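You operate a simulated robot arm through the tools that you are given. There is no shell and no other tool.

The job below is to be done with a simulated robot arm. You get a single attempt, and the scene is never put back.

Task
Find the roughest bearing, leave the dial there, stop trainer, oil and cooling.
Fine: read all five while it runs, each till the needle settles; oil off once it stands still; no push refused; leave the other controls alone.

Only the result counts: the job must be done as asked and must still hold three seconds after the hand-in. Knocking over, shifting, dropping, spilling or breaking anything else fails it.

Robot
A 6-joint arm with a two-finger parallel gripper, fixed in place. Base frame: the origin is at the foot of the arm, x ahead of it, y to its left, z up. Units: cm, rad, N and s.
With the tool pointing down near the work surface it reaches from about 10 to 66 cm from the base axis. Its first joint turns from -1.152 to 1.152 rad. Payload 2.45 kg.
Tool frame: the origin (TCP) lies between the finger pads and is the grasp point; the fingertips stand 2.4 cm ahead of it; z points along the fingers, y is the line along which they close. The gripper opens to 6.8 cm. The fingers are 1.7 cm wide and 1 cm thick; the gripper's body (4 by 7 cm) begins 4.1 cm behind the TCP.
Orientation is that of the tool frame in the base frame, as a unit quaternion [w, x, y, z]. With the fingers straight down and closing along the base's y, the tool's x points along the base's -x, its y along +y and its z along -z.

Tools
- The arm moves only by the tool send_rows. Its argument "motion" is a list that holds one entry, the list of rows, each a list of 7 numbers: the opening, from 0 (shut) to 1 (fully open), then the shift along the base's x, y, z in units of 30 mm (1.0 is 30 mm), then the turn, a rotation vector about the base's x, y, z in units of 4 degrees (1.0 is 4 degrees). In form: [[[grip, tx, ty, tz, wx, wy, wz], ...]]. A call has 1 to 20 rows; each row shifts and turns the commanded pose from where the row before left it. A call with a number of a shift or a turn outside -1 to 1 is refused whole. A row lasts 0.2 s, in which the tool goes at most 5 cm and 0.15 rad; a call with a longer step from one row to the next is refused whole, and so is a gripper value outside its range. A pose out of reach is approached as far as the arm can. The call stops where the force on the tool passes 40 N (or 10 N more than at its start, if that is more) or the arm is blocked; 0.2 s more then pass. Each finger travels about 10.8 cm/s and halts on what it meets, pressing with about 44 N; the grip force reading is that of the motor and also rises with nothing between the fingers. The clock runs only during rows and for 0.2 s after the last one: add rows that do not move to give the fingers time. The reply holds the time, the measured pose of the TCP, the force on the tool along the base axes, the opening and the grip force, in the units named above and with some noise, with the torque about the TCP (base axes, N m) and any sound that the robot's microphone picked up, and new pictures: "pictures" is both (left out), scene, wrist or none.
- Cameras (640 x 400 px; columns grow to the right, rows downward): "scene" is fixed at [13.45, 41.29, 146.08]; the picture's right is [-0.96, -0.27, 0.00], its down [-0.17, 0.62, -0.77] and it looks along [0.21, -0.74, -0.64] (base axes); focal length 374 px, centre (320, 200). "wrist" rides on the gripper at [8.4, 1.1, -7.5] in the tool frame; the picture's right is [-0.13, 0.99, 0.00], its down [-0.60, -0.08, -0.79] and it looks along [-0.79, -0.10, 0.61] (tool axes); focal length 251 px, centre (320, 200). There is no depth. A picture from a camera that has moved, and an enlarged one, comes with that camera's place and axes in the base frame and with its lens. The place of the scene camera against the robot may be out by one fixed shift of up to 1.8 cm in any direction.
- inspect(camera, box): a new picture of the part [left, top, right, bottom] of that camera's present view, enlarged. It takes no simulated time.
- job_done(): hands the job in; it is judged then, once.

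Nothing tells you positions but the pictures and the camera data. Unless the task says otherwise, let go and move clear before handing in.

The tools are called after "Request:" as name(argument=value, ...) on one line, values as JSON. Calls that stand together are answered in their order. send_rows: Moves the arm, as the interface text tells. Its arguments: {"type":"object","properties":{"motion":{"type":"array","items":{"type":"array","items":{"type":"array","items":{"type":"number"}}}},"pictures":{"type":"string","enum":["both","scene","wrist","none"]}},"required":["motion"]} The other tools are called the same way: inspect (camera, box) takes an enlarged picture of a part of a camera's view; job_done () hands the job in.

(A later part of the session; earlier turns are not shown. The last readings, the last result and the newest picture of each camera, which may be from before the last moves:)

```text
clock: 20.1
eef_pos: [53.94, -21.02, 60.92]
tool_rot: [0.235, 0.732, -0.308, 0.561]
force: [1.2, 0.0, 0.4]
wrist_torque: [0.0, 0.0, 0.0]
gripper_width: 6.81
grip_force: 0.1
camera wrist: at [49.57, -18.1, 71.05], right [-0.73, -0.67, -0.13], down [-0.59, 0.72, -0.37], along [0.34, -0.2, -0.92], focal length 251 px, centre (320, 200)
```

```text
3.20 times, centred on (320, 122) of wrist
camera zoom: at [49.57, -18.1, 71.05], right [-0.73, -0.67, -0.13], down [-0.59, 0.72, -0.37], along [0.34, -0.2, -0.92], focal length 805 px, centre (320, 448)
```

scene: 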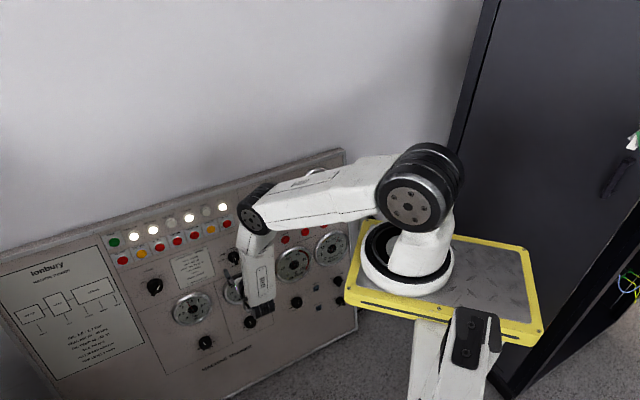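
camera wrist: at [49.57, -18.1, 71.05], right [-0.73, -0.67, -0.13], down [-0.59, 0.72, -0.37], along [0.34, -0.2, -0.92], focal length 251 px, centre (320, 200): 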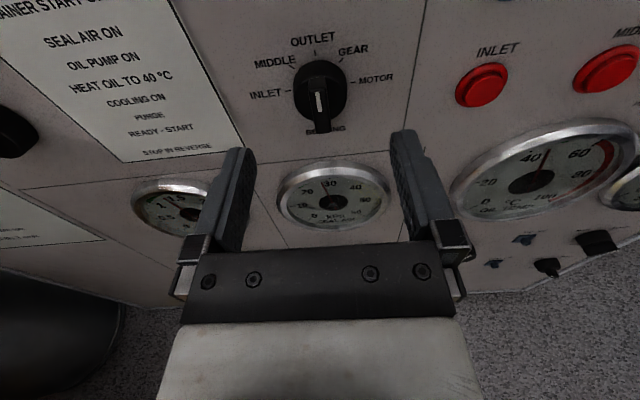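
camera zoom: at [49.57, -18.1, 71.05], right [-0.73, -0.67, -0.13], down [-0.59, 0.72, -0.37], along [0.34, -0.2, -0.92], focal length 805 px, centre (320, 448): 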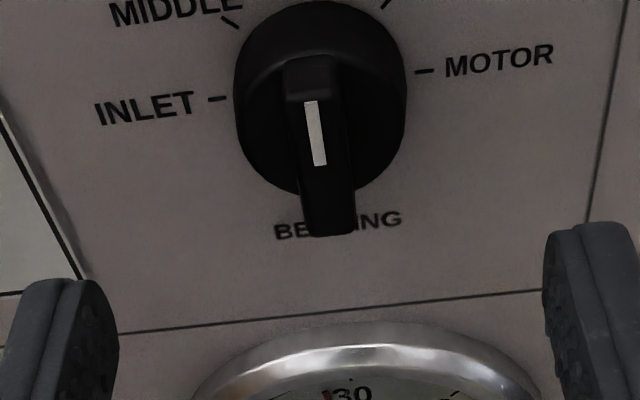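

The tool sits on the knob's axis, square to the panel, with the handle upright between the open fingers. I'll move in 3.7 cm so that the fingers straddle the handle.

Request:
send_rows(motion=[[[1, 0.2086, -0.2127, -0.0806, 0, 0, 0], [1, 0.2086, -0.2127, -0.0806, 0, 0, 0], [1, 0.2086, -0.2127, -0.0806, 0, 0, 0], [1, 0.2086, -0.2127, -0.0806, 0, 0, 0], [1, 0, 0, 0, 0, 0, 0]]], pictures="wrist")

Request:
inspect(camera="wrist", box=[220, 85, 420, 210])

```text
clock: 21.3
eef_pos: [56.5, -23.71, 59.92]
tool_rot: [0.235, 0.733, -0.309, 0.559]
force: [-0.4, -0.3, -0.6]
wrist_torque: [-0.02, -0.02, 0.03]
gripper_width: 6.8
grip_force: 0.0
camera wrist: at [52.11, -20.69, 70.06], right [-0.73, -0.67, -0.13], down [-0.59, 0.72, -0.37], along [0.34, -0.2, -0.92], focal length 251 px, centre (320, 200)
```

wrist: 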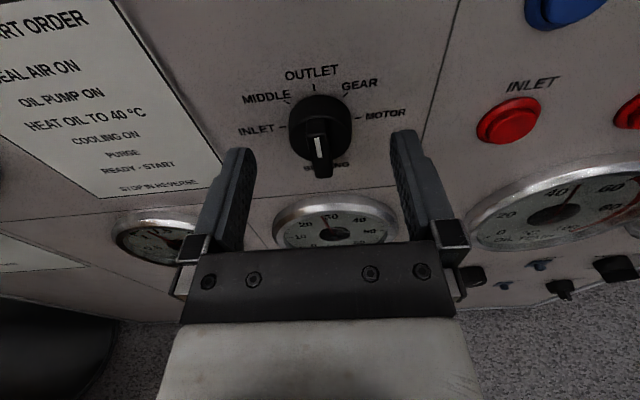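

```text
3.20 times, centred on (320, 148) of wrist
camera zoom: at [52.11, -20.69, 70.06], right [-0.73, -0.67, -0.13], down [-0.59, 0.72, -0.37], along [0.34, -0.2, -0.92], focal length 805 px, centre (320, 368)
```

zoom: 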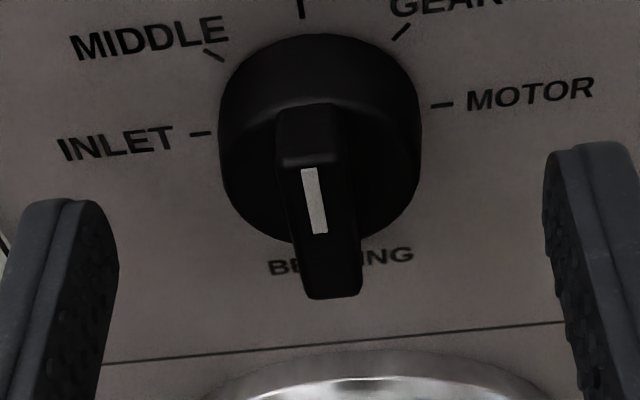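

The fingertips are about 1.8 cm off the panel on either side of the handle, level with it. I'll close the gripper on the handle.

Request:
send_rows(motion=[[[0.5, 0, 0, 0, 0, 0, 0], [0.25, 0, 0, 0, 0, 0, 0], [0.1, 0, 0, 0, 0, 0, 0], [0.1, 0, 0, 0, 0, 0, 0]]], pictures="wrist")

Request:
inspect(camera="wrist", box=[220, 85, 420, 210])

```text
clock: 22.3
eef_pos: [56.53, -23.63, 59.98]
tool_rot: [0.235, 0.733, -0.309, 0.559]
force: [-1.8, -3.5, 0.0]
wrist_torque: [0.03, -0.04, 0.21]
gripper_width: 1.0
grip_force: 31.1
camera wrist: at [52.08, -20.7, 70.06], right [-0.73, -0.67, -0.13], down [-0.59, 0.72, -0.37], along [0.34, -0.2, -0.92], focal length 251 px, centre (320, 200)
```

wrist: 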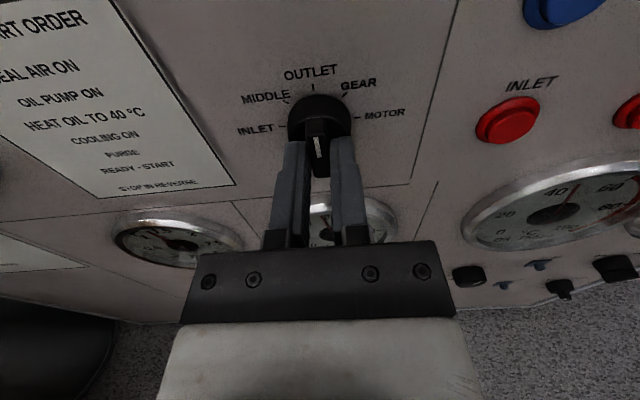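

```text
3.20 times, centred on (320, 148) of wrist
camera zoom: at [52.08, -20.7, 70.06], right [-0.73, -0.67, -0.13], down [-0.59, 0.72, -0.37], along [0.34, -0.2, -0.92], focal length 805 px, centre (320, 368)
```

zoom: 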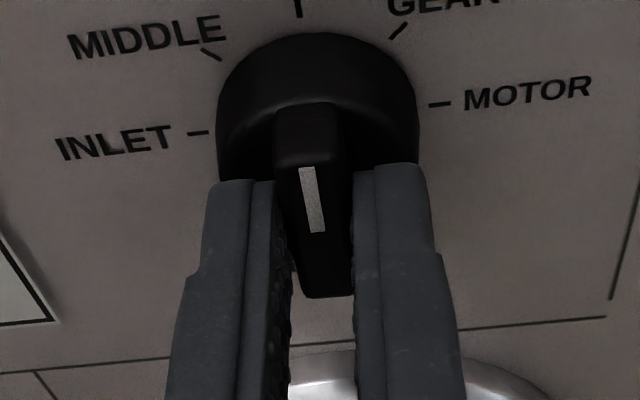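

The handle is held (1.0 cm between the pads). Before turning I'll check whether the scene camera can see the vibration gauge in this pose.

Request:
inspect(camera="scene", box=[210, 160, 370, 260])

```text
4.00 times, centred on (290, 210) of scene
camera zoom: at [13.44, 41.28, 146.08], right [-0.96, -0.27, 0.0], down [-0.17, 0.62, -0.77], along [0.21, -0.74, -0.64], focal length 1498 px, centre (440, 160)
```

zoom: 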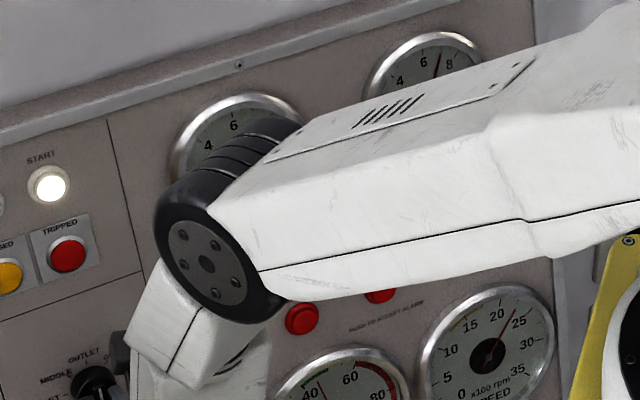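

The elbow hides the gauge here, so I will step back after each turn to read it. Now I'll turn the handle 45° counter-clockwise to MIDDLE.

Request:
send_rows(motion=[[[0.1, 0, 0, 0, -0.634, 0.6465, 0.245], [0.1, 0, 0, 0, -0.634, 0.6465, 0.245], [0.1, 0, 0, 0, -0.634, 0.6465, 0.245], [0.1, 0, 0, 0, -0.634, 0.6465, 0.245], [0.1, 0, 0, 0, -0.634, 0.6465, 0.245], [0.1, 0, 0, 0, -0.634, 0.6465, 0.245], [0.1, 0, 0, 0, -0.634, 0.6465, 0.245], [0.1, 0, 0, 0, -0.634, 0.6465, 0.245], [0.1, 0, 0, 0, -0.634, 0.6465, 0.245], [0.1, 0, 0, 0, -0.634, 0.6465, 0.245], [0.1, 0, 0, 0, -0.634, 0.6465, 0.245], [0.1, 0, 0, 0, -0.634, 0.6465, 0.245], [0.1, 0, 0, 0, 0, 0, 0]]], pictures="both")

Request:
inspect(camera="wrist", box=[220, 65, 420, 190])

```text
clock: 25.1
eef_pos: [56.46, -23.57, 59.98]
tool_rot: [0.433, 0.794, -0.005, 0.427]
force: [-11.4, -10.5, 8.1]
wrist_torque: [-0.18, 0.01, -0.71]
gripper_width: 1.01
grip_force: 31.5
camera wrist: at [56.25, -16.0, 68.43], right [-0.46, -0.67, 0.59], down [-0.89, 0.38, -0.26], along [-0.05, -0.64, -0.77], focal length 251 px, centre (320, 200)
```

scene: 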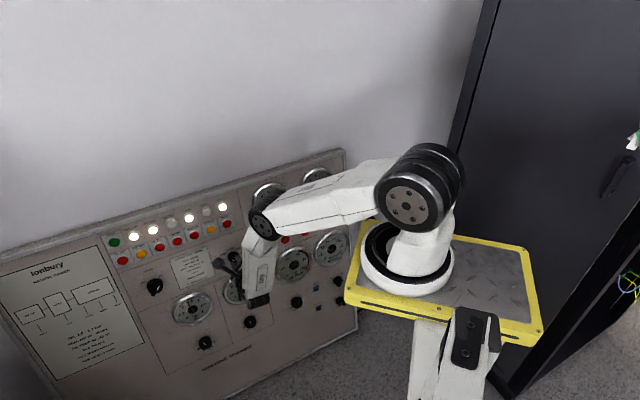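
wrist: 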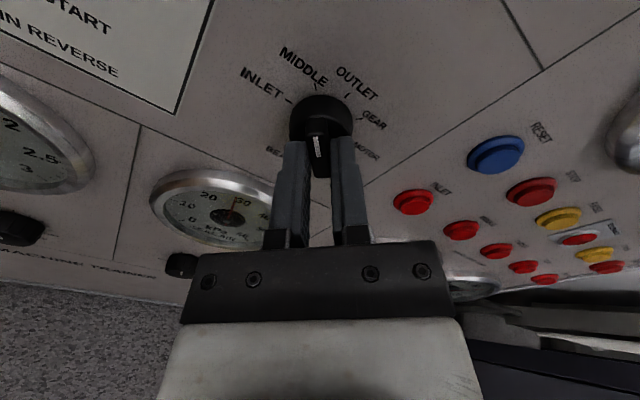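

```text
3.20 times, centred on (320, 128) of wrist
camera zoom: at [56.25, -16.0, 68.43], right [-0.46, -0.67, 0.59], down [-0.89, 0.38, -0.26], along [-0.05, -0.64, -0.77], focal length 805 px, centre (320, 432)
```

zoom: 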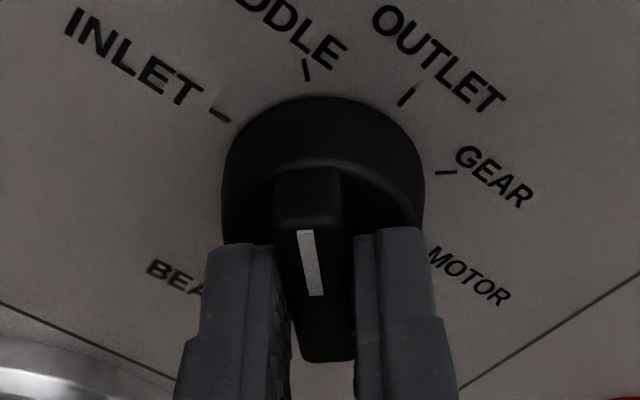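

The handle followed the gripper and now points at MIDDLE. I'll release it and back off 5 cm so I can see where it rests and read the gauge.

Request:
send_rows(motion=[[[0.5, 0, 0, 0, 0, 0, 0], [1, 0, 0, 0, 0, 0, 0], [1, 0, 0, 0, 0, 0, 0], [1, -0.376, 0.383, 0.1455, 0, 0, 0], [1, -0.376, 0.383, 0.1455, 0, 0, 0], [1, -0.376, 0.383, 0.1455, 0, 0, 0], [1, 0, 0, 0, 0, 0, 0]]], pictures="both")

Request:
inspect(camera="wrist", box=[230, 30, 390, 150])

Request:
inspect(camera="scene", box=[230, 170, 310, 220])

```text
clock: 26.7
eef_pos: [53.13, -20.07, 61.3]
tool_rot: [0.432, 0.794, -0.005, 0.427]
force: [0.2, 1.2, 0.0]
wrist_torque: [0.0, -0.02, 0.02]
gripper_width: 6.8
grip_force: 0.0
camera wrist: at [52.86, -12.48, 69.72], right [-0.46, -0.67, 0.59], down [-0.89, 0.38, -0.26], along [-0.05, -0.64, -0.77], focal length 251 px, centre (320, 200)
```

scene: 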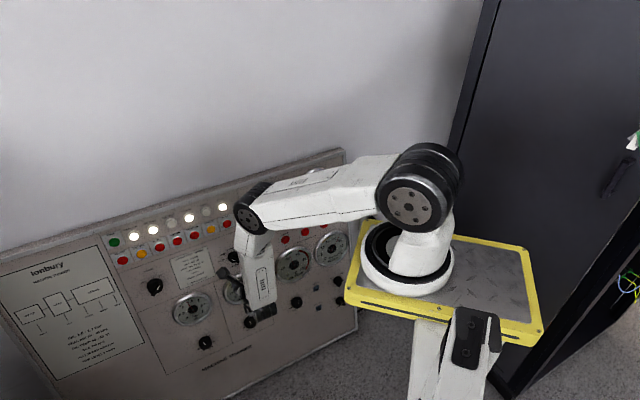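
wrist: 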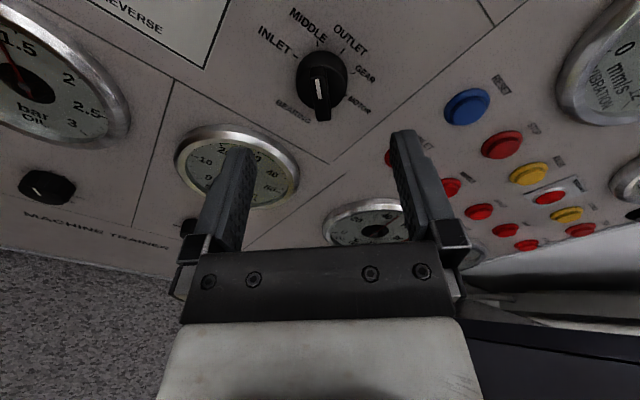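

```text
3.33 times, centred on (310, 90) of wrist
camera zoom: at [52.86, -12.48, 69.72], right [-0.46, -0.67, 0.59], down [-0.89, 0.38, -0.26], along [-0.05, -0.64, -0.77], focal length 838 px, centre (353, 567)
```

zoom: 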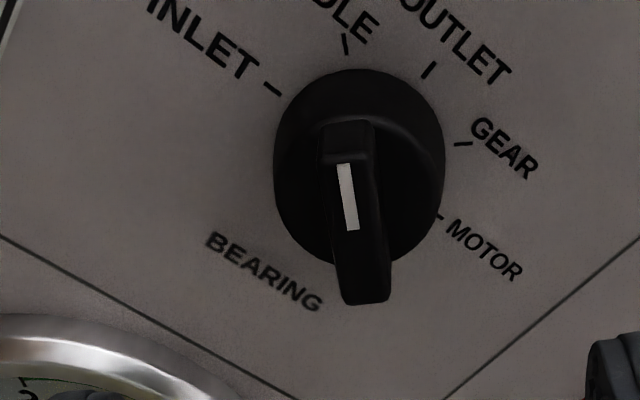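

```text
8.00 times, centred on (270, 195) of scene
camera zoom: at [13.45, 41.29, 146.08], right [-0.96, -0.27, 0.0], down [-0.17, 0.62, -0.77], along [0.21, -0.74, -0.64], focal length 2996 px, centre (720, 240)
```

zoom: 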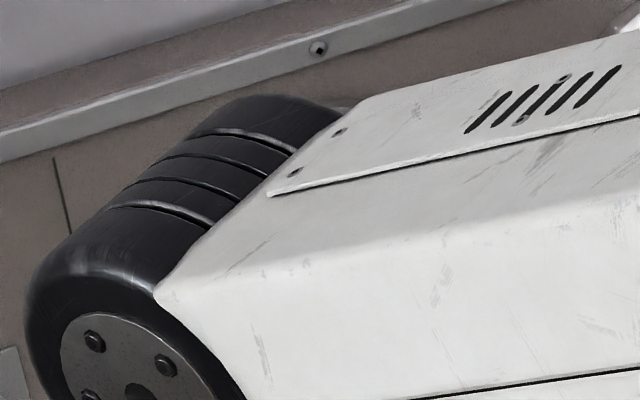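

The knob sits at MIDDLE with the fingers clear, and the vibration gauge is just at the picture's edge. I'll roll the hand 25° further so the wrist camera takes the gauge in, and let the needle settle.

Request:
send_rows(motion=[[[1, 0, 0, 0, -0.846, 0.862, 0.327], [1, 0, 0, 0, -0.846, 0.862, 0.327], [1, 0, 0, 0, -0.846, 0.862, 0.327], [1, 0, 0, 0, -0.846, 0.862, 0.327], [1, 0, 0, 0, -0.846, 0.862, 0.327], [1, 0, 0, 0, 0, 0, 0], [1, 0, 0, 0, 0, 0, 0], [1, 0, 0, 0, 0, 0, 0]]], pictures="wrist")

Request:
inspect(camera="wrist", box=[470, 90, 630, 210])

```text
clock: 28.5
eef_pos: [53.15, -20.17, 61.33]
tool_rot: [0.515, 0.776, 0.168, 0.323]
force: [-0.1, 0.5, -0.7]
wrist_torque: [0.04, -0.02, -0.01]
gripper_width: 6.77
grip_force: 0.0
camera wrist: at [54.07, -10.32, 67.01], right [-0.17, -0.49, 0.86], down [-0.97, 0.22, -0.06], along [-0.16, -0.84, -0.51], focal length 251 px, centre (320, 200)
```

wrist: 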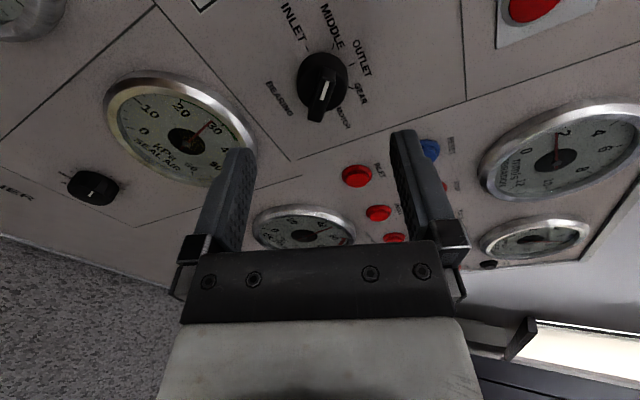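

```text
3.33 times, centred on (550, 150) of wrist
camera zoom: at [54.07, -10.32, 67.01], right [-0.17, -0.49, 0.86], down [-0.97, 0.22, -0.06], along [-0.16, -0.84, -0.51], focal length 838 px, centre (-447, 367)
```

zoom: 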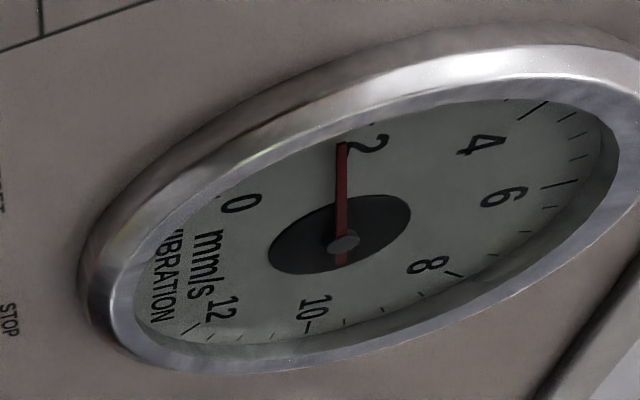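

The gauge is in view and reads a little below 2 for MIDDLE. I'll wait and compare to see whether the needle has settled.

Request:
send_rows(motion=[[[1, 0, 0, 0, 0, 0, 0], [1, 0, 0, 0, 0, 0, 0], [1, 0, 0, 0, 0, 0, 0], [1, 0, 0, 0, 0, 0, 0], [1, 0, 0, 0, 0, 0, 0], [1, 0, 0, 0, 0, 0, 0], [1, 0, 0, 0, 0, 0, 0], [1, 0, 0, 0, 0, 0, 0], [1, 0, 0, 0, 0, 0, 0], [1, 0, 0, 0, 0, 0, 0]]], pictures="none")

Request:
inspect(camera="wrist", box=[470, 90, 630, 210])

```text
clock: 30.7
eef_pos: [53.08, -20.05, 61.32]
tool_rot: [0.515, 0.776, 0.168, 0.323]
force: [-0.4, 0.4, -0.4]
wrist_torque: [-0.01, -0.01, 0.01]
gripper_width: 6.8
grip_force: 0.1
```

```text
3.33 times, centred on (550, 150) of wrist
camera zoom: at [54.07, -10.32, 67.02], right [-0.17, -0.49, 0.86], down [-0.97, 0.22, -0.06], along [-0.16, -0.84, -0.51], focal length 838 px, centre (-447, 367)
```

zoom: 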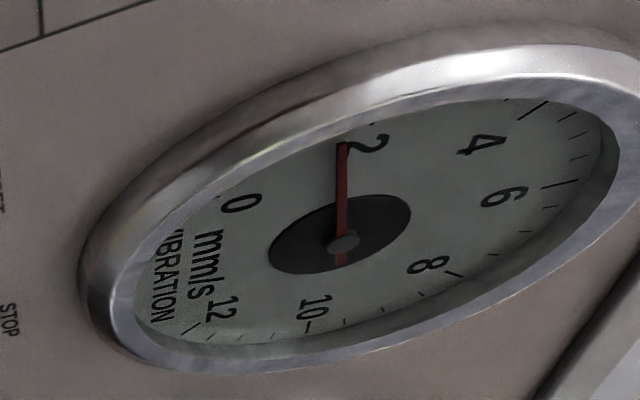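

The needle has not moved, so MIDDLE is settled at about 1.7. I'll roll back, re-approach and grip the handle at MIDDLE.

Request:
send_rows(motion=[[[1, 0, 0, 0, 0.846, -0.862, -0.327], [1, 0, 0, 0, 0.846, -0.862, -0.327], [1, 0, 0, 0, 0.846, -0.862, -0.327], [1, 0, 0, 0, 0.846, -0.862, -0.327], [1, 0, 0, 0, 0.846, -0.862, -0.327], [1, 0.376, -0.383, -0.1455, 0, 0, 0], [1, 0.376, -0.383, -0.1455, 0, 0, 0], [1, 0.376, -0.383, -0.1455, 0, 0, 0], [1, 0, 0, 0, 0, 0, 0]]], pictures="wrist")

Request:
inspect(camera="wrist", box=[220, 65, 420, 190])

```text
clock: 32.7
eef_pos: [56.47, -23.59, 59.97]
tool_rot: [0.432, 0.794, -0.004, 0.427]
force: [0.0, -1.1, -0.3]
wrist_torque: [0.02, 0.0, 0.0]
gripper_width: 6.82
grip_force: 0.0
camera wrist: at [56.28, -15.95, 68.43], right [-0.46, -0.67, 0.59], down [-0.89, 0.38, -0.26], along [-0.05, -0.64, -0.77], focal length 251 px, centre (320, 200)
```

wrist: 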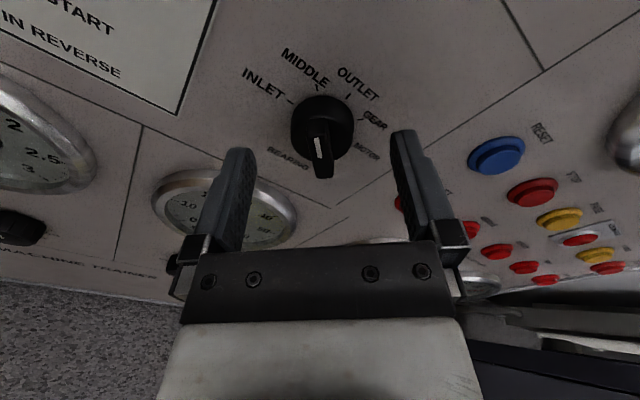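

```text
3.20 times, centred on (320, 128) of wrist
camera zoom: at [56.28, -15.95, 68.43], right [-0.46, -0.67, 0.59], down [-0.89, 0.38, -0.26], along [-0.05, -0.64, -0.77], focal length 805 px, centre (320, 432)
```

zoom: 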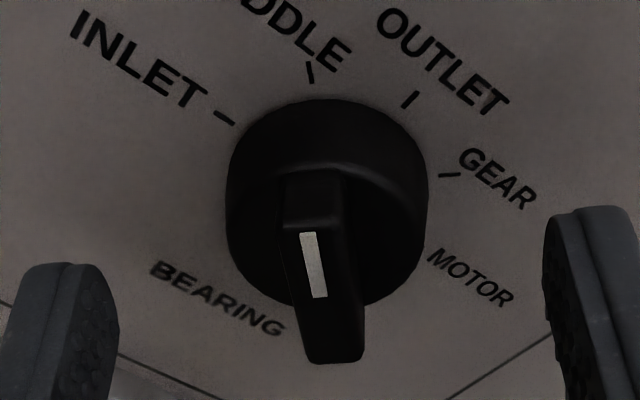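

The handle is centred between the fingers. I'll nudge up 1 mm to line up better with the knob's axis, grip, and turn another 45° counter-clockwise to INLET.

Request:
send_rows(motion=[[[0.5, 0.006, -0.006, 0.032, 0, 0, 0], [0.25, 0, 0, 0, 0, 0, 0], [0.1, 0, 0, 0, 0, 0, 0], [0.1, 0, 0, 0, 0, 0, 0], [0.1, 0, 0, 0, -0.634, 0.6465, 0.245], [0.1, 0, 0, 0, -0.634, 0.6465, 0.245], [0.1, 0, 0, 0, -0.634, 0.6465, 0.245], [0.1, 0, 0, 0, -0.634, 0.6465, 0.245], [0.1, 0, 0, 0, -0.634, 0.6465, 0.245], [0.1, 0, 0, 0, -0.634, 0.6465, 0.245], [0.1, 0, 0, 0, -0.634, 0.6465, 0.245], [0.1, 0, 0, 0, -0.634, 0.6465, 0.245], [0.1, 0, 0, 0, -0.634, 0.6465, 0.245], [0.1, 0, 0, 0, -0.634, 0.6465, 0.245], [0.1, 0, 0, 0, -0.634, 0.6465, 0.245], [0.1, 0, 0, 0, -0.634, 0.6465, 0.245], [0.1, 0, 0, 0, 0, 0, 0]]], pictures="wrist")

Request:
inspect(camera="wrist", box=[220, 65, 420, 190])

```text
clock: 36.3
eef_pos: [56.56, -23.53, 59.91]
tool_rot: [0.563, 0.735, 0.301, 0.228]
force: [4.3, 8.4, -9.6]
wrist_torque: [-0.11, -0.06, -0.45]
gripper_width: 1.07
grip_force: 31.2
camera wrist: at [57.55, -12.62, 63.02], right [0.09, -0.27, 0.96], down [-0.98, 0.14, 0.13], along [-0.17, -0.95, -0.26], focal length 251 px, centre (320, 200)
```

wrist: 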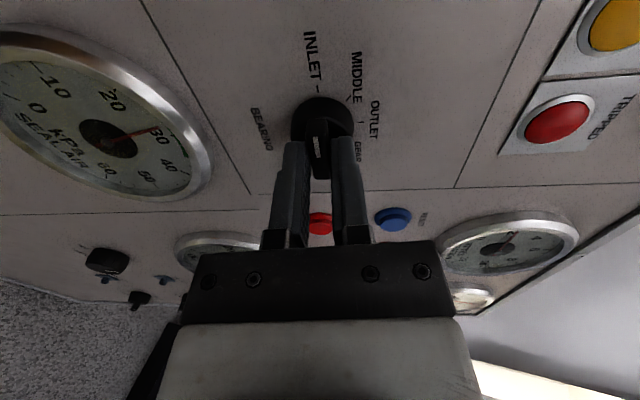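

```text
3.20 times, centred on (320, 128) of wrist
camera zoom: at [57.55, -12.62, 63.02], right [0.09, -0.27, 0.96], down [-0.98, 0.14, 0.13], along [-0.17, -0.95, -0.26], focal length 805 px, centre (320, 432)
```

zoom: 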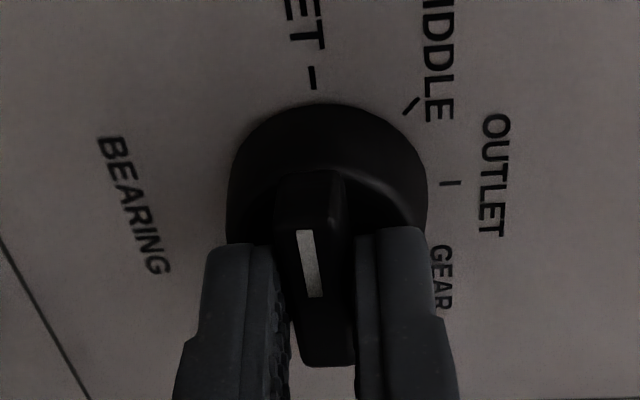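

The handle now points at INLET. I'll release, back off 5 cm, and roll to the gauge-reading view.

Request:
send_rows(motion=[[[0.5, 0, 0, 0, 0, 0, 0], [1, 0, 0, 0, 0, 0, 0], [1, 0, 0, 0, 0, 0, 0], [1, -0.376, 0.383, 0.1455, 0, 0, 0], [1, -0.376, 0.383, 0.1455, 0, 0, 0], [1, -0.376, 0.383, 0.1455, 0, 0, 0], [1, 0, 0, 0, 0.846, -0.862, -0.327], [1, 0, 0, 0, 0.846, -0.862, -0.327], [1, 0, 0, 0, 0.846, -0.862, -0.327], [1, 0, 0, 0, 0.846, -0.862, -0.327], [1, 0, 0, 0, 0, 0, 0]]], pictures="wrist")

Request:
inspect(camera="wrist", box=[470, 90, 630, 210])

Request:
inspect(camera="wrist", box=[240, 10, 400, 130])

```text
clock: 38.7
eef_pos: [53.15, -20.15, 61.46]
tool_rot: [0.516, 0.776, 0.167, 0.323]
force: [-0.7, -0.2, -0.1]
wrist_torque: [-0.01, -0.02, -0.01]
gripper_width: 6.83
grip_force: 0.2
camera wrist: at [54.08, -10.31, 67.13], right [-0.17, -0.49, 0.86], down [-0.97, 0.22, -0.06], along [-0.16, -0.84, -0.51], focal length 251 px, centre (320, 200)
```

wrist: 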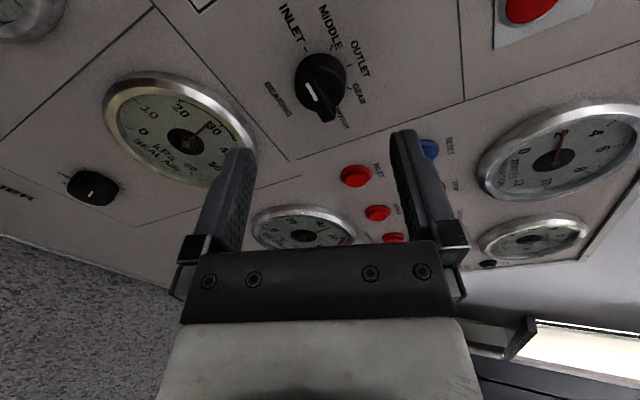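

```text
3.33 times, centred on (550, 150) of wrist
camera zoom: at [54.08, -10.31, 67.13], right [-0.17, -0.49, 0.86], down [-0.97, 0.22, -0.06], along [-0.16, -0.84, -0.51], focal length 838 px, centre (-447, 367)
```

zoom: 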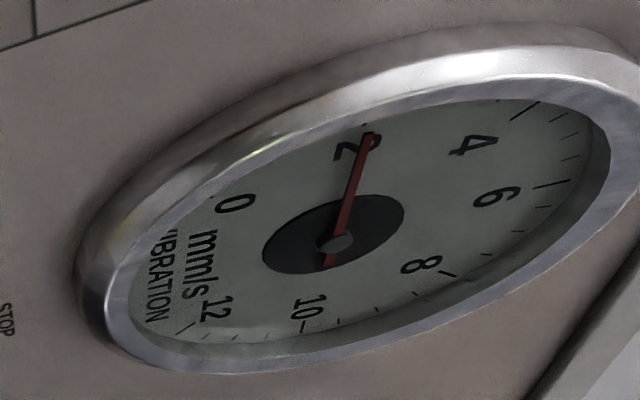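

```text
3.33 times, centred on (320, 70) of wrist
camera zoom: at [54.08, -10.31, 67.13], right [-0.17, -0.49, 0.86], down [-0.97, 0.22, -0.06], along [-0.16, -0.84, -0.51], focal length 838 px, centre (320, 633)
```

zoom: 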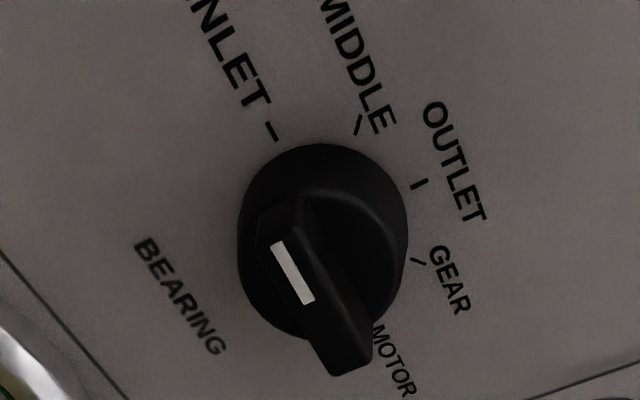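

The dial is at INLET and the needle stands a bit above 2. I'll wait for it to settle and compare.

Request:
send_rows(motion=[[[1, 0, 0, 0, 0, 0, 0], [1, 0, 0, 0, 0, 0, 0], [1, 0, 0, 0, 0, 0, 0], [1, 0, 0, 0, 0, 0, 0], [1, 0, 0, 0, 0, 0, 0], [1, 0, 0, 0, 0, 0, 0], [1, 0, 0, 0, 0, 0, 0], [1, 0, 0, 0, 0, 0, 0], [1, 0, 0, 0, 0, 0, 0], [1, 0, 0, 0, 0, 0, 0], [1, 0, 0, 0, 0, 0, 0], [1, 0, 0, 0, 0, 0, 0]]], pictures="none")

Request:
inspect(camera="wrist", box=[470, 90, 630, 210])

```text
clock: 41.3
eef_pos: [53.22, -20.15, 61.52]
tool_rot: [0.515, 0.776, 0.167, 0.323]
force: [-0.6, 0.4, 0.3]
wrist_torque: [0.03, 0.05, 0.02]
gripper_width: 6.81
grip_force: 0.0
```

```text
3.33 times, centred on (550, 150) of wrist
camera zoom: at [54.08, -10.31, 67.12], right [-0.17, -0.49, 0.86], down [-0.97, 0.22, -0.06], along [-0.16, -0.84, -0.51], focal length 838 px, centre (-447, 367)
```

zoom: 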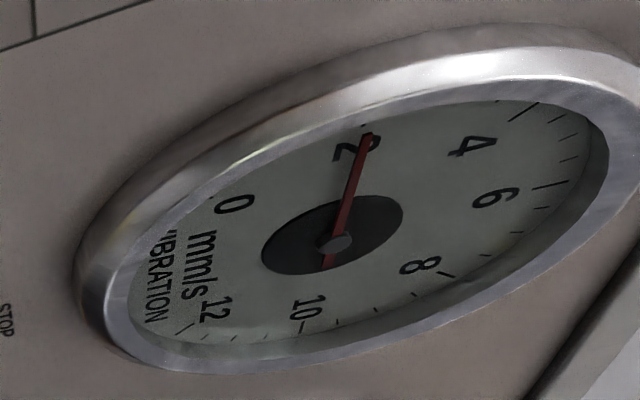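

INLET is settled at about 2.2. I'll go back in and grip the handle at INLET.

Request:
send_rows(motion=[[[1, 0, 0, 0, -0.846, 0.862, 0.327], [1, 0, 0, 0, -0.846, 0.862, 0.327], [1, 0, 0, 0, -0.846, 0.862, 0.327], [1, 0, 0, 0, -0.846, 0.862, 0.327], [1, 0.374, -0.381, -0.156, 0, 0, 0], [1, 0.376, -0.383, -0.1455, 0, 0, 0], [1, 0.376, -0.383, -0.1455, 0, 0, 0], [1, 0, 0, 0, 0, 0, 0], [0.5, 0, 0, 0, 0, 0, 0], [0.25, 0, 0, 0, 0, 0, 0], [0.1, 0, 0, 0, 0, 0, 0], [0.1, 0, 0, 0, 0, 0, 0]]], pictures="wrist")

Request:
inspect(camera="wrist", box=[220, 65, 420, 190])

```text
clock: 43.9
eef_pos: [56.49, -23.71, 60.0]
tool_rot: [0.562, 0.735, 0.302, 0.229]
force: [2.7, -1.1, -8.0]
wrist_torque: [-0.11, -0.15, 0.16]
gripper_width: 1.03
grip_force: 31.3
camera wrist: at [57.55, -12.64, 63.03], right [0.09, -0.27, 0.96], down [-0.98, 0.14, 0.13], along [-0.17, -0.95, -0.26], focal length 251 px, centre (320, 200)
```

wrist: 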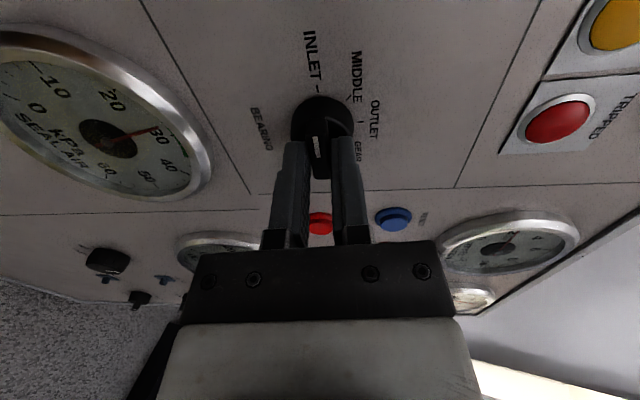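

```text
3.20 times, centred on (320, 128) of wrist
camera zoom: at [57.55, -12.64, 63.03], right [0.09, -0.27, 0.96], down [-0.98, 0.14, 0.13], along [-0.17, -0.95, -0.26], focal length 805 px, centre (320, 432)
```

zoom: 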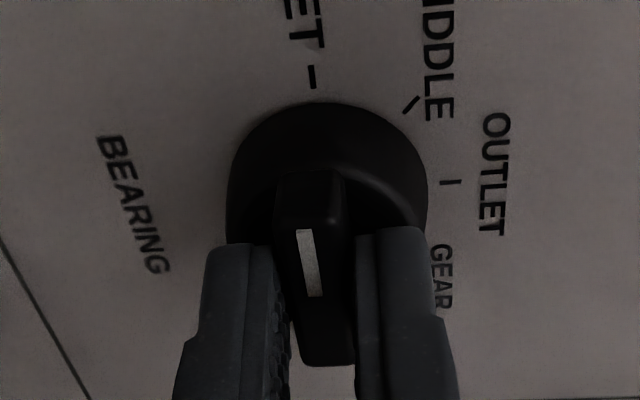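

The handle is held again. I'll now turn it clockwise 135° in steps, past MIDDLE and OUTLET, to GEAR.

Request:
send_rows(motion=[[[0.1, 0, 0, 0, 0.846, -0.862, -0.327], [0.1, 0, 0, 0, 0.846, -0.862, -0.327], [0.1, 0, 0, 0, 0.846, -0.862, -0.327], [0.1, 0, 0, 0, 0.846, -0.862, -0.327], [0.1, 0, 0, 0, 0.846, -0.862, -0.327], [0.1, 0, 0, 0, 0.846, -0.862, -0.327], [0.1, 0, 0, 0, 0.846, -0.862, -0.327], [0.1, 0, 0, 0, 0.846, -0.862, -0.327], [0.1, 0, 0, 0, 0.846, -0.862, -0.327], [0.1, 0, 0, 0, 0.846, -0.862, -0.327], [0.1, 0, 0, 0, 0.846, -0.862, -0.327], [0.1, 0, 0, 0, 0.846, -0.862, -0.327], [0.1, 0, 0, 0, 0.846, -0.862, -0.327], [0.1, 0, 0, 0, 0.846, -0.862, -0.327], [0.1, 0, 0, 0, 0.846, -0.862, -0.327], [0.1, 0, 0, 0, 0.846, -0.862, -0.327], [0.1, 0, 0, 0, 0.846, -0.862, -0.327], [0.1, 0, 0, 0, 0.846, -0.862, -0.327]]], pictures="wrist")

Request:
inspect(camera="wrist", box=[220, 65, 420, 190])

```text
clock: 47.7
eef_pos: [56.49, -23.64, 60.04]
tool_rot: [0.235, 0.733, -0.309, 0.56]
force: [-8.0, 2.8, 5.5]
wrist_torque: [0.38, 0.4, 0.21]
gripper_width: 0.97
grip_force: 30.9
camera wrist: at [52.08, -20.69, 70.17], right [-0.73, -0.67, -0.13], down [-0.59, 0.72, -0.37], along [0.34, -0.2, -0.92], focal length 251 px, centre (320, 200)
```

wrist: 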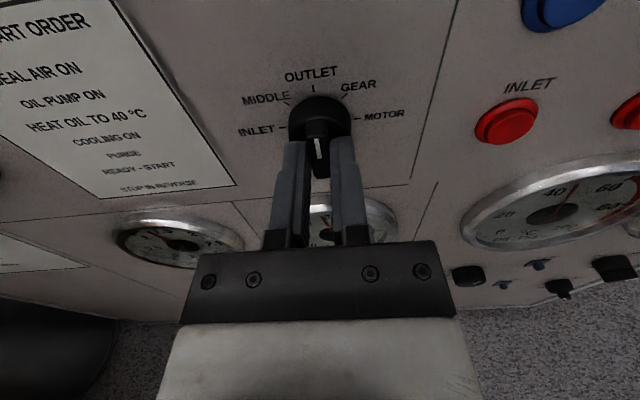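

```text
3.20 times, centred on (320, 128) of wrist
camera zoom: at [52.08, -20.69, 70.17], right [-0.73, -0.67, -0.13], down [-0.59, 0.72, -0.37], along [0.34, -0.2, -0.92], focal length 805 px, centre (320, 432)
```

zoom: 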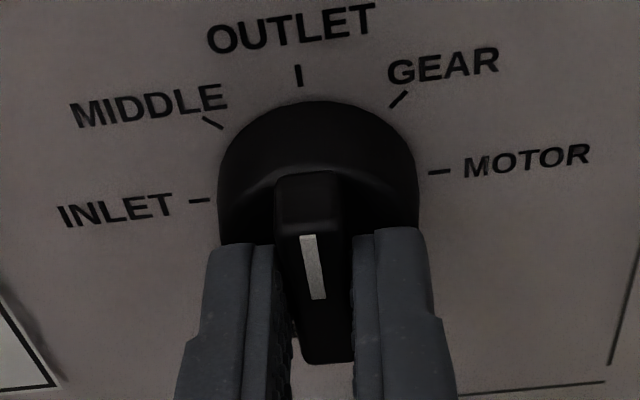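

The dial is passing OUTLET with the handle firmly held. I'll carry on 45° clockwise to GEAR.

Request:
send_rows(motion=[[[0.1, 0, 0, 0, 0.846, -0.862, -0.327], [0.1, 0, 0, 0, 0.846, -0.862, -0.327], [0.1, 0, 0, 0, 0.846, -0.862, -0.327], [0.1, 0, 0, 0, 0.846, -0.862, -0.327], [0.1, 0, 0, 0, 0.846, -0.862, -0.327], [0.1, 0, 0, 0, 0.846, -0.862, -0.327], [0.1, 0, 0, 0, 0.846, -0.862, -0.327], [0.1, 0, 0, 0, 0.846, -0.862, -0.327], [0.1, 0, 0, 0, 0.846, -0.862, -0.327], [0.1, 0, 0, 0, 0, 0, 0]]], pictures="wrist")

Request:
inspect(camera="wrist", box=[220, 65, 420, 190])

```text
clock: 49.9
eef_pos: [56.35, -23.72, 60.06]
tool_rot: [0.003, 0.558, -0.566, 0.607]
force: [-10.2, -8.5, 3.7]
wrist_torque: [-0.13, -0.14, 0.05]
gripper_width: 1.03
grip_force: 31.0
camera wrist: at [47.45, -24.03, 66.99], right [-0.58, -0.28, -0.77], down [-0.26, 0.95, -0.15], along [0.77, 0.11, -0.63], focal length 251 px, centre (320, 200)
```

wrist: 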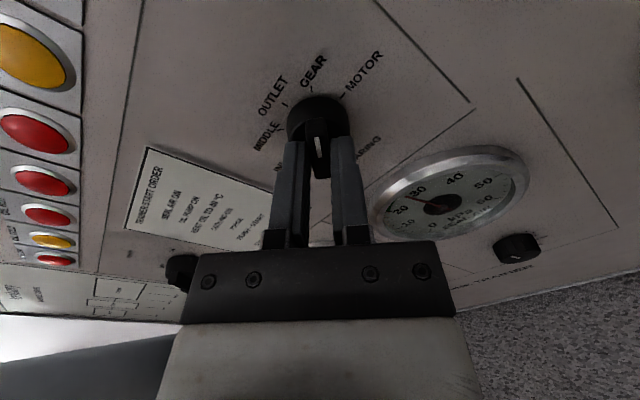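

```text
3.20 times, centred on (320, 128) of wrist
camera zoom: at [47.45, -24.03, 66.99], right [-0.58, -0.28, -0.77], down [-0.26, 0.95, -0.15], along [0.77, 0.11, -0.63], focal length 805 px, centre (320, 432)
```

zoom: 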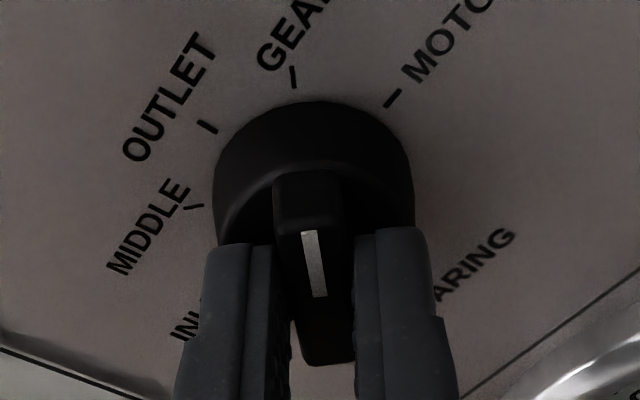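

The dial points at GEAR. I'll release, retreat and roll the hand back to the gauge-reading view.

Request:
send_rows(motion=[[[0.5, 0, 0, 0, 0, 0, 0], [1, 0, 0, 0, 0, 0, 0], [1, 0, 0, 0, 0, 0, 0], [1, -0.376, 0.383, 0.1455, 0, 0, 0], [1, -0.376, 0.383, 0.1455, 0, 0, 0], [1, -0.376, 0.383, 0.1455, 0, 0, 0], [1, 0, 0, 0, -0.846, 0.862, 0.327], [1, 0, 0, 0, -0.846, 0.862, 0.327], [1, 0, 0, 0, -0.846, 0.862, 0.327], [1, 0, 0, 0, -0.846, 0.862, 0.327], [1, 0, 0, 0, -0.846, 0.862, 0.327], [1, 0, 0, 0, -0.846, 0.862, 0.327], [1, 0, 0, 0, -0.846, 0.862, 0.327], [1, 0, 0, 0, -0.846, 0.862, 0.327], [1, 0, 0, 0, -0.846, 0.862, 0.327], [1, 0, 0, 0, -0.846, 0.862, 0.327], [1, 0, 0, 0, -0.846, 0.862, 0.327], [1, 0, 0, 0, -0.846, 0.862, 0.327], [1, 0, 0, 0, -0.846, 0.862, 0.327]]], pictures="wrist")

Request:
send_rows(motion=[[[1, 0, 0, 0, -0.846, 0.862, 0.327], [1, 0, 0, 0, -0.846, 0.862, 0.327], [1, 0, 0, 0, -0.846, 0.862, 0.327], [1, 0, 0, 0, -0.846, 0.862, 0.327], [1, 0, 0, 0, -0.846, 0.862, 0.327], [1, 0, 0, 0, -0.846, 0.862, 0.327], [1, 0, 0, 0, -0.846, 0.862, 0.327], [1, 0, 0, 0, -0.846, 0.862, 0.327], [1, 0, 0, 0, -0.846, 0.862, 0.327], [1, 0, 0, 0, -0.846, 0.862, 0.327], [1, 0, 0, 0, 0, 0, 0]]], pictures="wrist")

Request:
inspect(camera="wrist", box=[470, 90, 630, 210])

Request:
inspect(camera="wrist", box=[240, 10, 400, 130])

```text
clock: 53.9
eef_pos: [53.01, -20.07, 61.43]
tool_rot: [0.33, 0.775, -0.175, 0.51]
force: [0.9, -0.2, -0.2]
wrist_torque: [0.01, 0.0, -0.03]
gripper_width: 6.8
grip_force: 0.0
camera wrist: at [50.8, -15.1, 71.3], right [-0.66, -0.72, 0.21], down [-0.74, 0.57, -0.36], along [0.14, -0.4, -0.91], focal length 251 px, centre (320, 200)
```

wrist: 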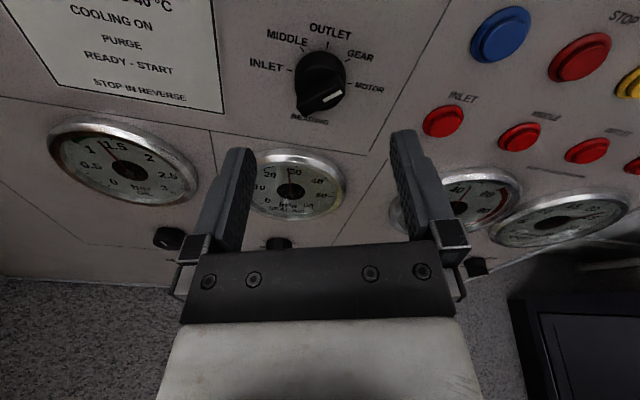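

```text
clock: 56.3
eef_pos: [53.03, -20.18, 61.28]
tool_rot: [0.514, 0.776, 0.168, 0.323]
force: [0.3, -0.4, -0.7]
wrist_torque: [-0.01, -0.01, 0.0]
gripper_width: 6.81
grip_force: 0.1
camera wrist: at [54.05, -10.3, 67.05], right [-0.17, -0.49, 0.86], down [-0.97, 0.22, -0.06], along [-0.16, -0.85, -0.51], focal length 251 px, centre (320, 200)
```

wrist: 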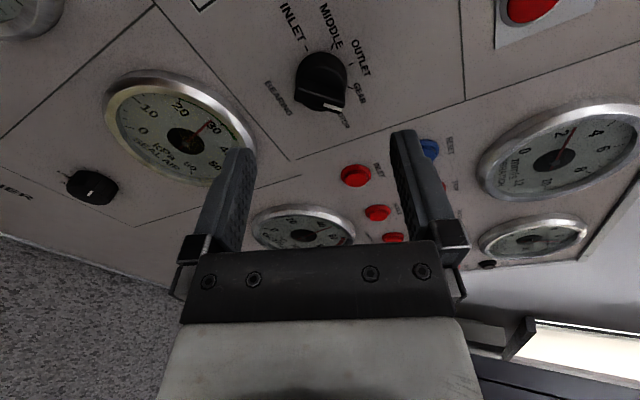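

```text
3.33 times, centred on (550, 150) of wrist
camera zoom: at [54.05, -10.3, 67.05], right [-0.17, -0.49, 0.86], down [-0.97, 0.22, -0.06], along [-0.16, -0.85, -0.51], focal length 838 px, centre (-447, 367)
```

zoom: 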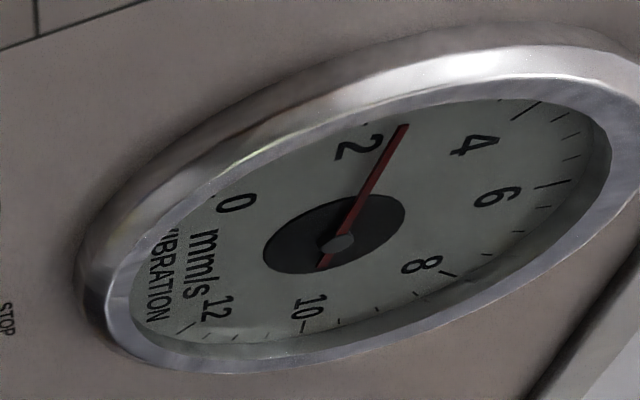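

```text
3.33 times, centred on (320, 70) of wrist
camera zoom: at [54.05, -10.3, 67.05], right [-0.17, -0.49, 0.86], down [-0.97, 0.22, -0.06], along [-0.16, -0.85, -0.51], focal length 838 px, centre (320, 633)
```

zoom: 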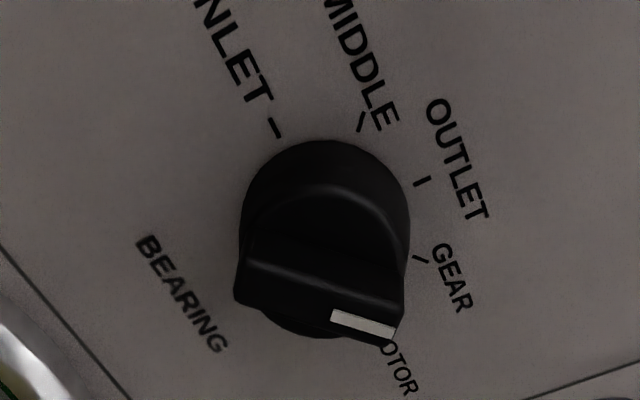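

GEAR reads about 2.7, higher than the others so far. I'll wait and confirm it has settled.

Request:
send_rows(motion=[[[1, 0, 0, 0, 0, 0, 0], [1, 0, 0, 0, 0, 0, 0], [1, 0, 0, 0, 0, 0, 0], [1, 0, 0, 0, 0, 0, 0], [1, 0, 0, 0, 0, 0, 0], [1, 0, 0, 0, 0, 0, 0], [1, 0, 0, 0, 0, 0, 0], [1, 0, 0, 0, 0, 0, 0], [1, 0, 0, 0, 0, 0, 0]]], pictures="none")

Request:
inspect(camera="wrist", box=[470, 90, 630, 210])

```text
clock: 58.3
eef_pos: [53.09, -20.08, 61.37]
tool_rot: [0.515, 0.776, 0.168, 0.324]
force: [-0.8, -0.1, -0.8]
wrist_torque: [-0.05, -0.01, 0.03]
gripper_width: 6.83
grip_force: 0.1
```

```text
3.33 times, centred on (550, 150) of wrist
camera zoom: at [54.05, -10.3, 67.06], right [-0.17, -0.49, 0.86], down [-0.97, 0.22, -0.06], along [-0.16, -0.84, -0.51], focal length 838 px, centre (-447, 367)
```

zoom: 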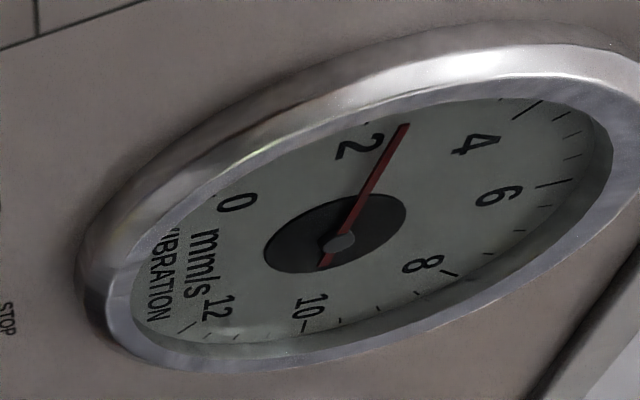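

GEAR is settled at about 2.7. I'll roll back clockwise for the next grip.

Request:
send_rows(motion=[[[1, 0, 0, 0, 0.846, -0.862, -0.327], [1, 0, 0, 0, 0.846, -0.862, -0.327], [1, 0, 0, 0, 0.846, -0.862, -0.327], [1, 0, 0, 0, 0.846, -0.862, -0.327], [1, 0, 0, 0, 0.846, -0.862, -0.327], [1, 0, 0, 0, 0.846, -0.862, -0.327], [1, 0, 0, 0, 0.846, -0.862, -0.327], [1, 0, 0, 0, 0.846, -0.862, -0.327], [1, 0, 0, 0, 0.846, -0.862, -0.327], [1, 0, 0, 0, 0.846, -0.862, -0.327], [1, 0, 0, 0, 0.846, -0.862, -0.327], [1, 0, 0, 0, 0.846, -0.862, -0.327], [1, 0, 0, 0, 0.846, -0.862, -0.327], [1, 0, 0, 0, 0.846, -0.862, -0.327], [1, 0, 0, 0, 0.846, -0.862, -0.327], [1, 0, 0, 0, 0.846, -0.862, -0.327], [1, 0, 0, 0, 0.846, -0.862, -0.327], [1, 0, 0, 0, 0.846, -0.862, -0.327], [1, 0, 0, 0, 0.846, -0.862, -0.327], [1, 0, 0, 0, 0.846, -0.862, -0.327]]], pictures="none")

Request:
send_rows(motion=[[[1, 0, 0, 0, 0.846, -0.862, -0.327], [1, 0, 0, 0, 0.846, -0.862, -0.327], [1, 0, 0, 0, 0.846, -0.862, -0.327], [1, 0.376, -0.383, -0.1455, 0, 0, 0], [1, 0.376, -0.383, -0.1455, 0, 0, 0], [1, 0.376, -0.383, -0.1455, 0, 0, 0], [1, 0, 0, 0, 0, 0, 0]]], pictures="wrist")

Request:
inspect(camera="wrist", box=[220, 65, 420, 190])

```text
clock: 62.5
eef_pos: [53.15, -20.08, 61.33]
tool_rot: [0.083, 0.628, -0.487, 0.601]
force: [-0.5, 0.1, -0.1]
wrist_torque: [0.02, 0.02, -0.01]
gripper_width: 6.76
grip_force: 0.1
```

```text
clock: 64.1
eef_pos: [56.54, -23.49, 60.03]
tool_rot: [0.003, 0.559, -0.566, 0.606]
force: [0.5, -0.4, -0.9]
wrist_torque: [0.01, 0.02, 0.0]
gripper_width: 6.77
grip_force: 0.1
camera wrist: at [47.51, -24.0, 67.02], right [-0.58, -0.28, -0.76], down [-0.26, 0.95, -0.15], along [0.77, 0.11, -0.63], focal length 251 px, centre (320, 200)
```

wrist: 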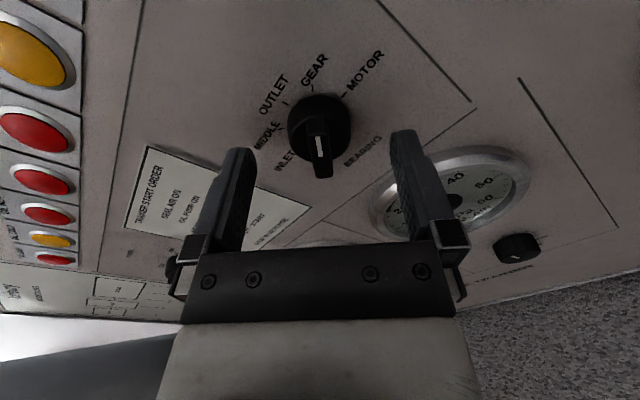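

```text
3.20 times, centred on (320, 128) of wrist
camera zoom: at [47.51, -24.0, 67.02], right [-0.58, -0.28, -0.76], down [-0.26, 0.95, -0.15], along [0.77, 0.11, -0.63], focal length 805 px, centre (320, 432)
```

zoom: 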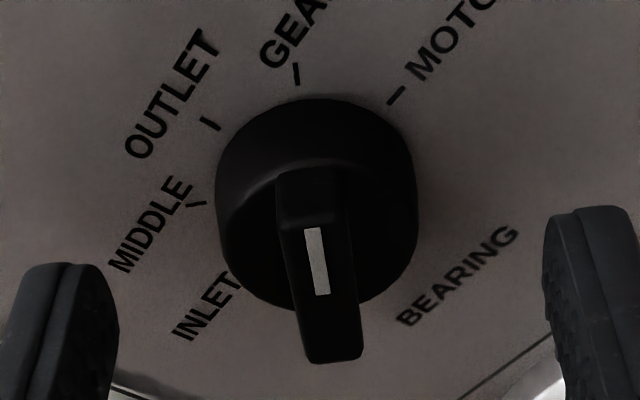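

The handle at GEAR is centred between the open fingers. I'll grip it and turn 45° clockwise to MOTOR.

Request:
send_rows(motion=[[[0.5, 0, 0, 0, 0, 0, 0], [0.25, 0, 0, 0, 0, 0, 0], [0.1, 0, 0, 0, 0, 0, 0], [0.1, 0, 0, 0, 0, 0, 0], [0.1, 0, 0, 0, 0.846, -0.862, -0.327], [0.1, 0, 0, 0, 0.846, -0.862, -0.327], [0.1, 0, 0, 0, 0.846, -0.862, -0.327], [0.1, 0, 0, 0, 0.846, -0.862, -0.327], [0.1, 0, 0, 0, 0.846, -0.862, -0.327], [0.1, 0, 0, 0, 0.846, -0.862, -0.327], [0.1, 0, 0, 0, 0.846, -0.862, -0.327], [0.1, 0, 0, 0, 0.846, -0.862, -0.327], [0.1, 0, 0, 0, 0.846, -0.862, -0.327], [0.1, 0, 0, 0, 0, 0, 0]]], pictures="wrist")

Request:
inspect(camera="wrist", box=[220, 65, 420, 190])

```text
clock: 67.1
eef_pos: [56.53, -23.56, 60.04]
tool_rot: [0.232, -0.3, 0.735, -0.561]
force: [-9.5, 2.7, 5.1]
wrist_torque: [-0.36, -0.16, 0.4]
gripper_width: 1.02
grip_force: 31.3
camera wrist: at [45.11, -23.97, 60.93], right [-0.09, 0.28, -0.96], down [-0.09, 0.95, 0.29], along [0.99, 0.11, -0.06], focal length 251 px, centre (320, 200)
```

wrist: 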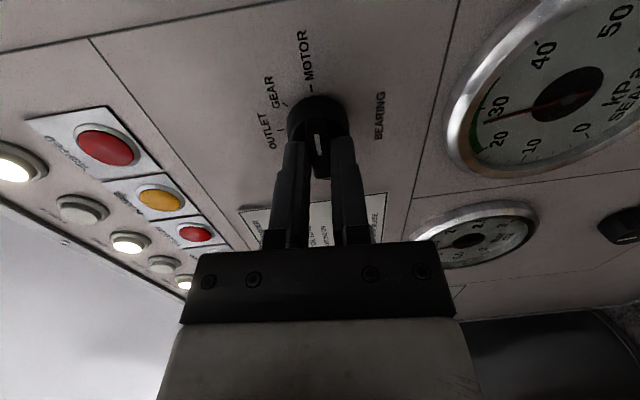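

```text
3.20 times, centred on (320, 128) of wrist
camera zoom: at [45.11, -23.97, 60.93], right [-0.09, 0.28, -0.96], down [-0.09, 0.95, 0.29], along [0.99, 0.11, -0.06], focal length 805 px, centre (320, 432)
```

zoom: 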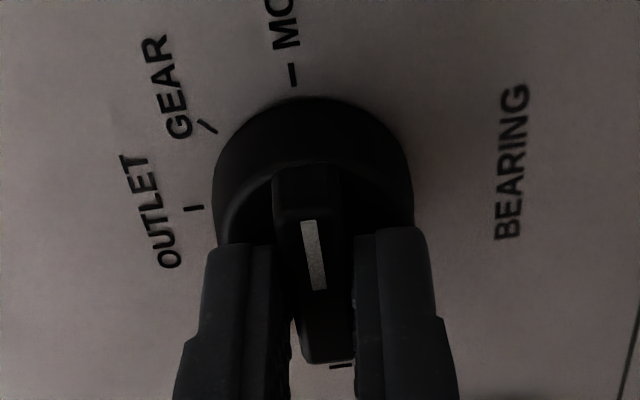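

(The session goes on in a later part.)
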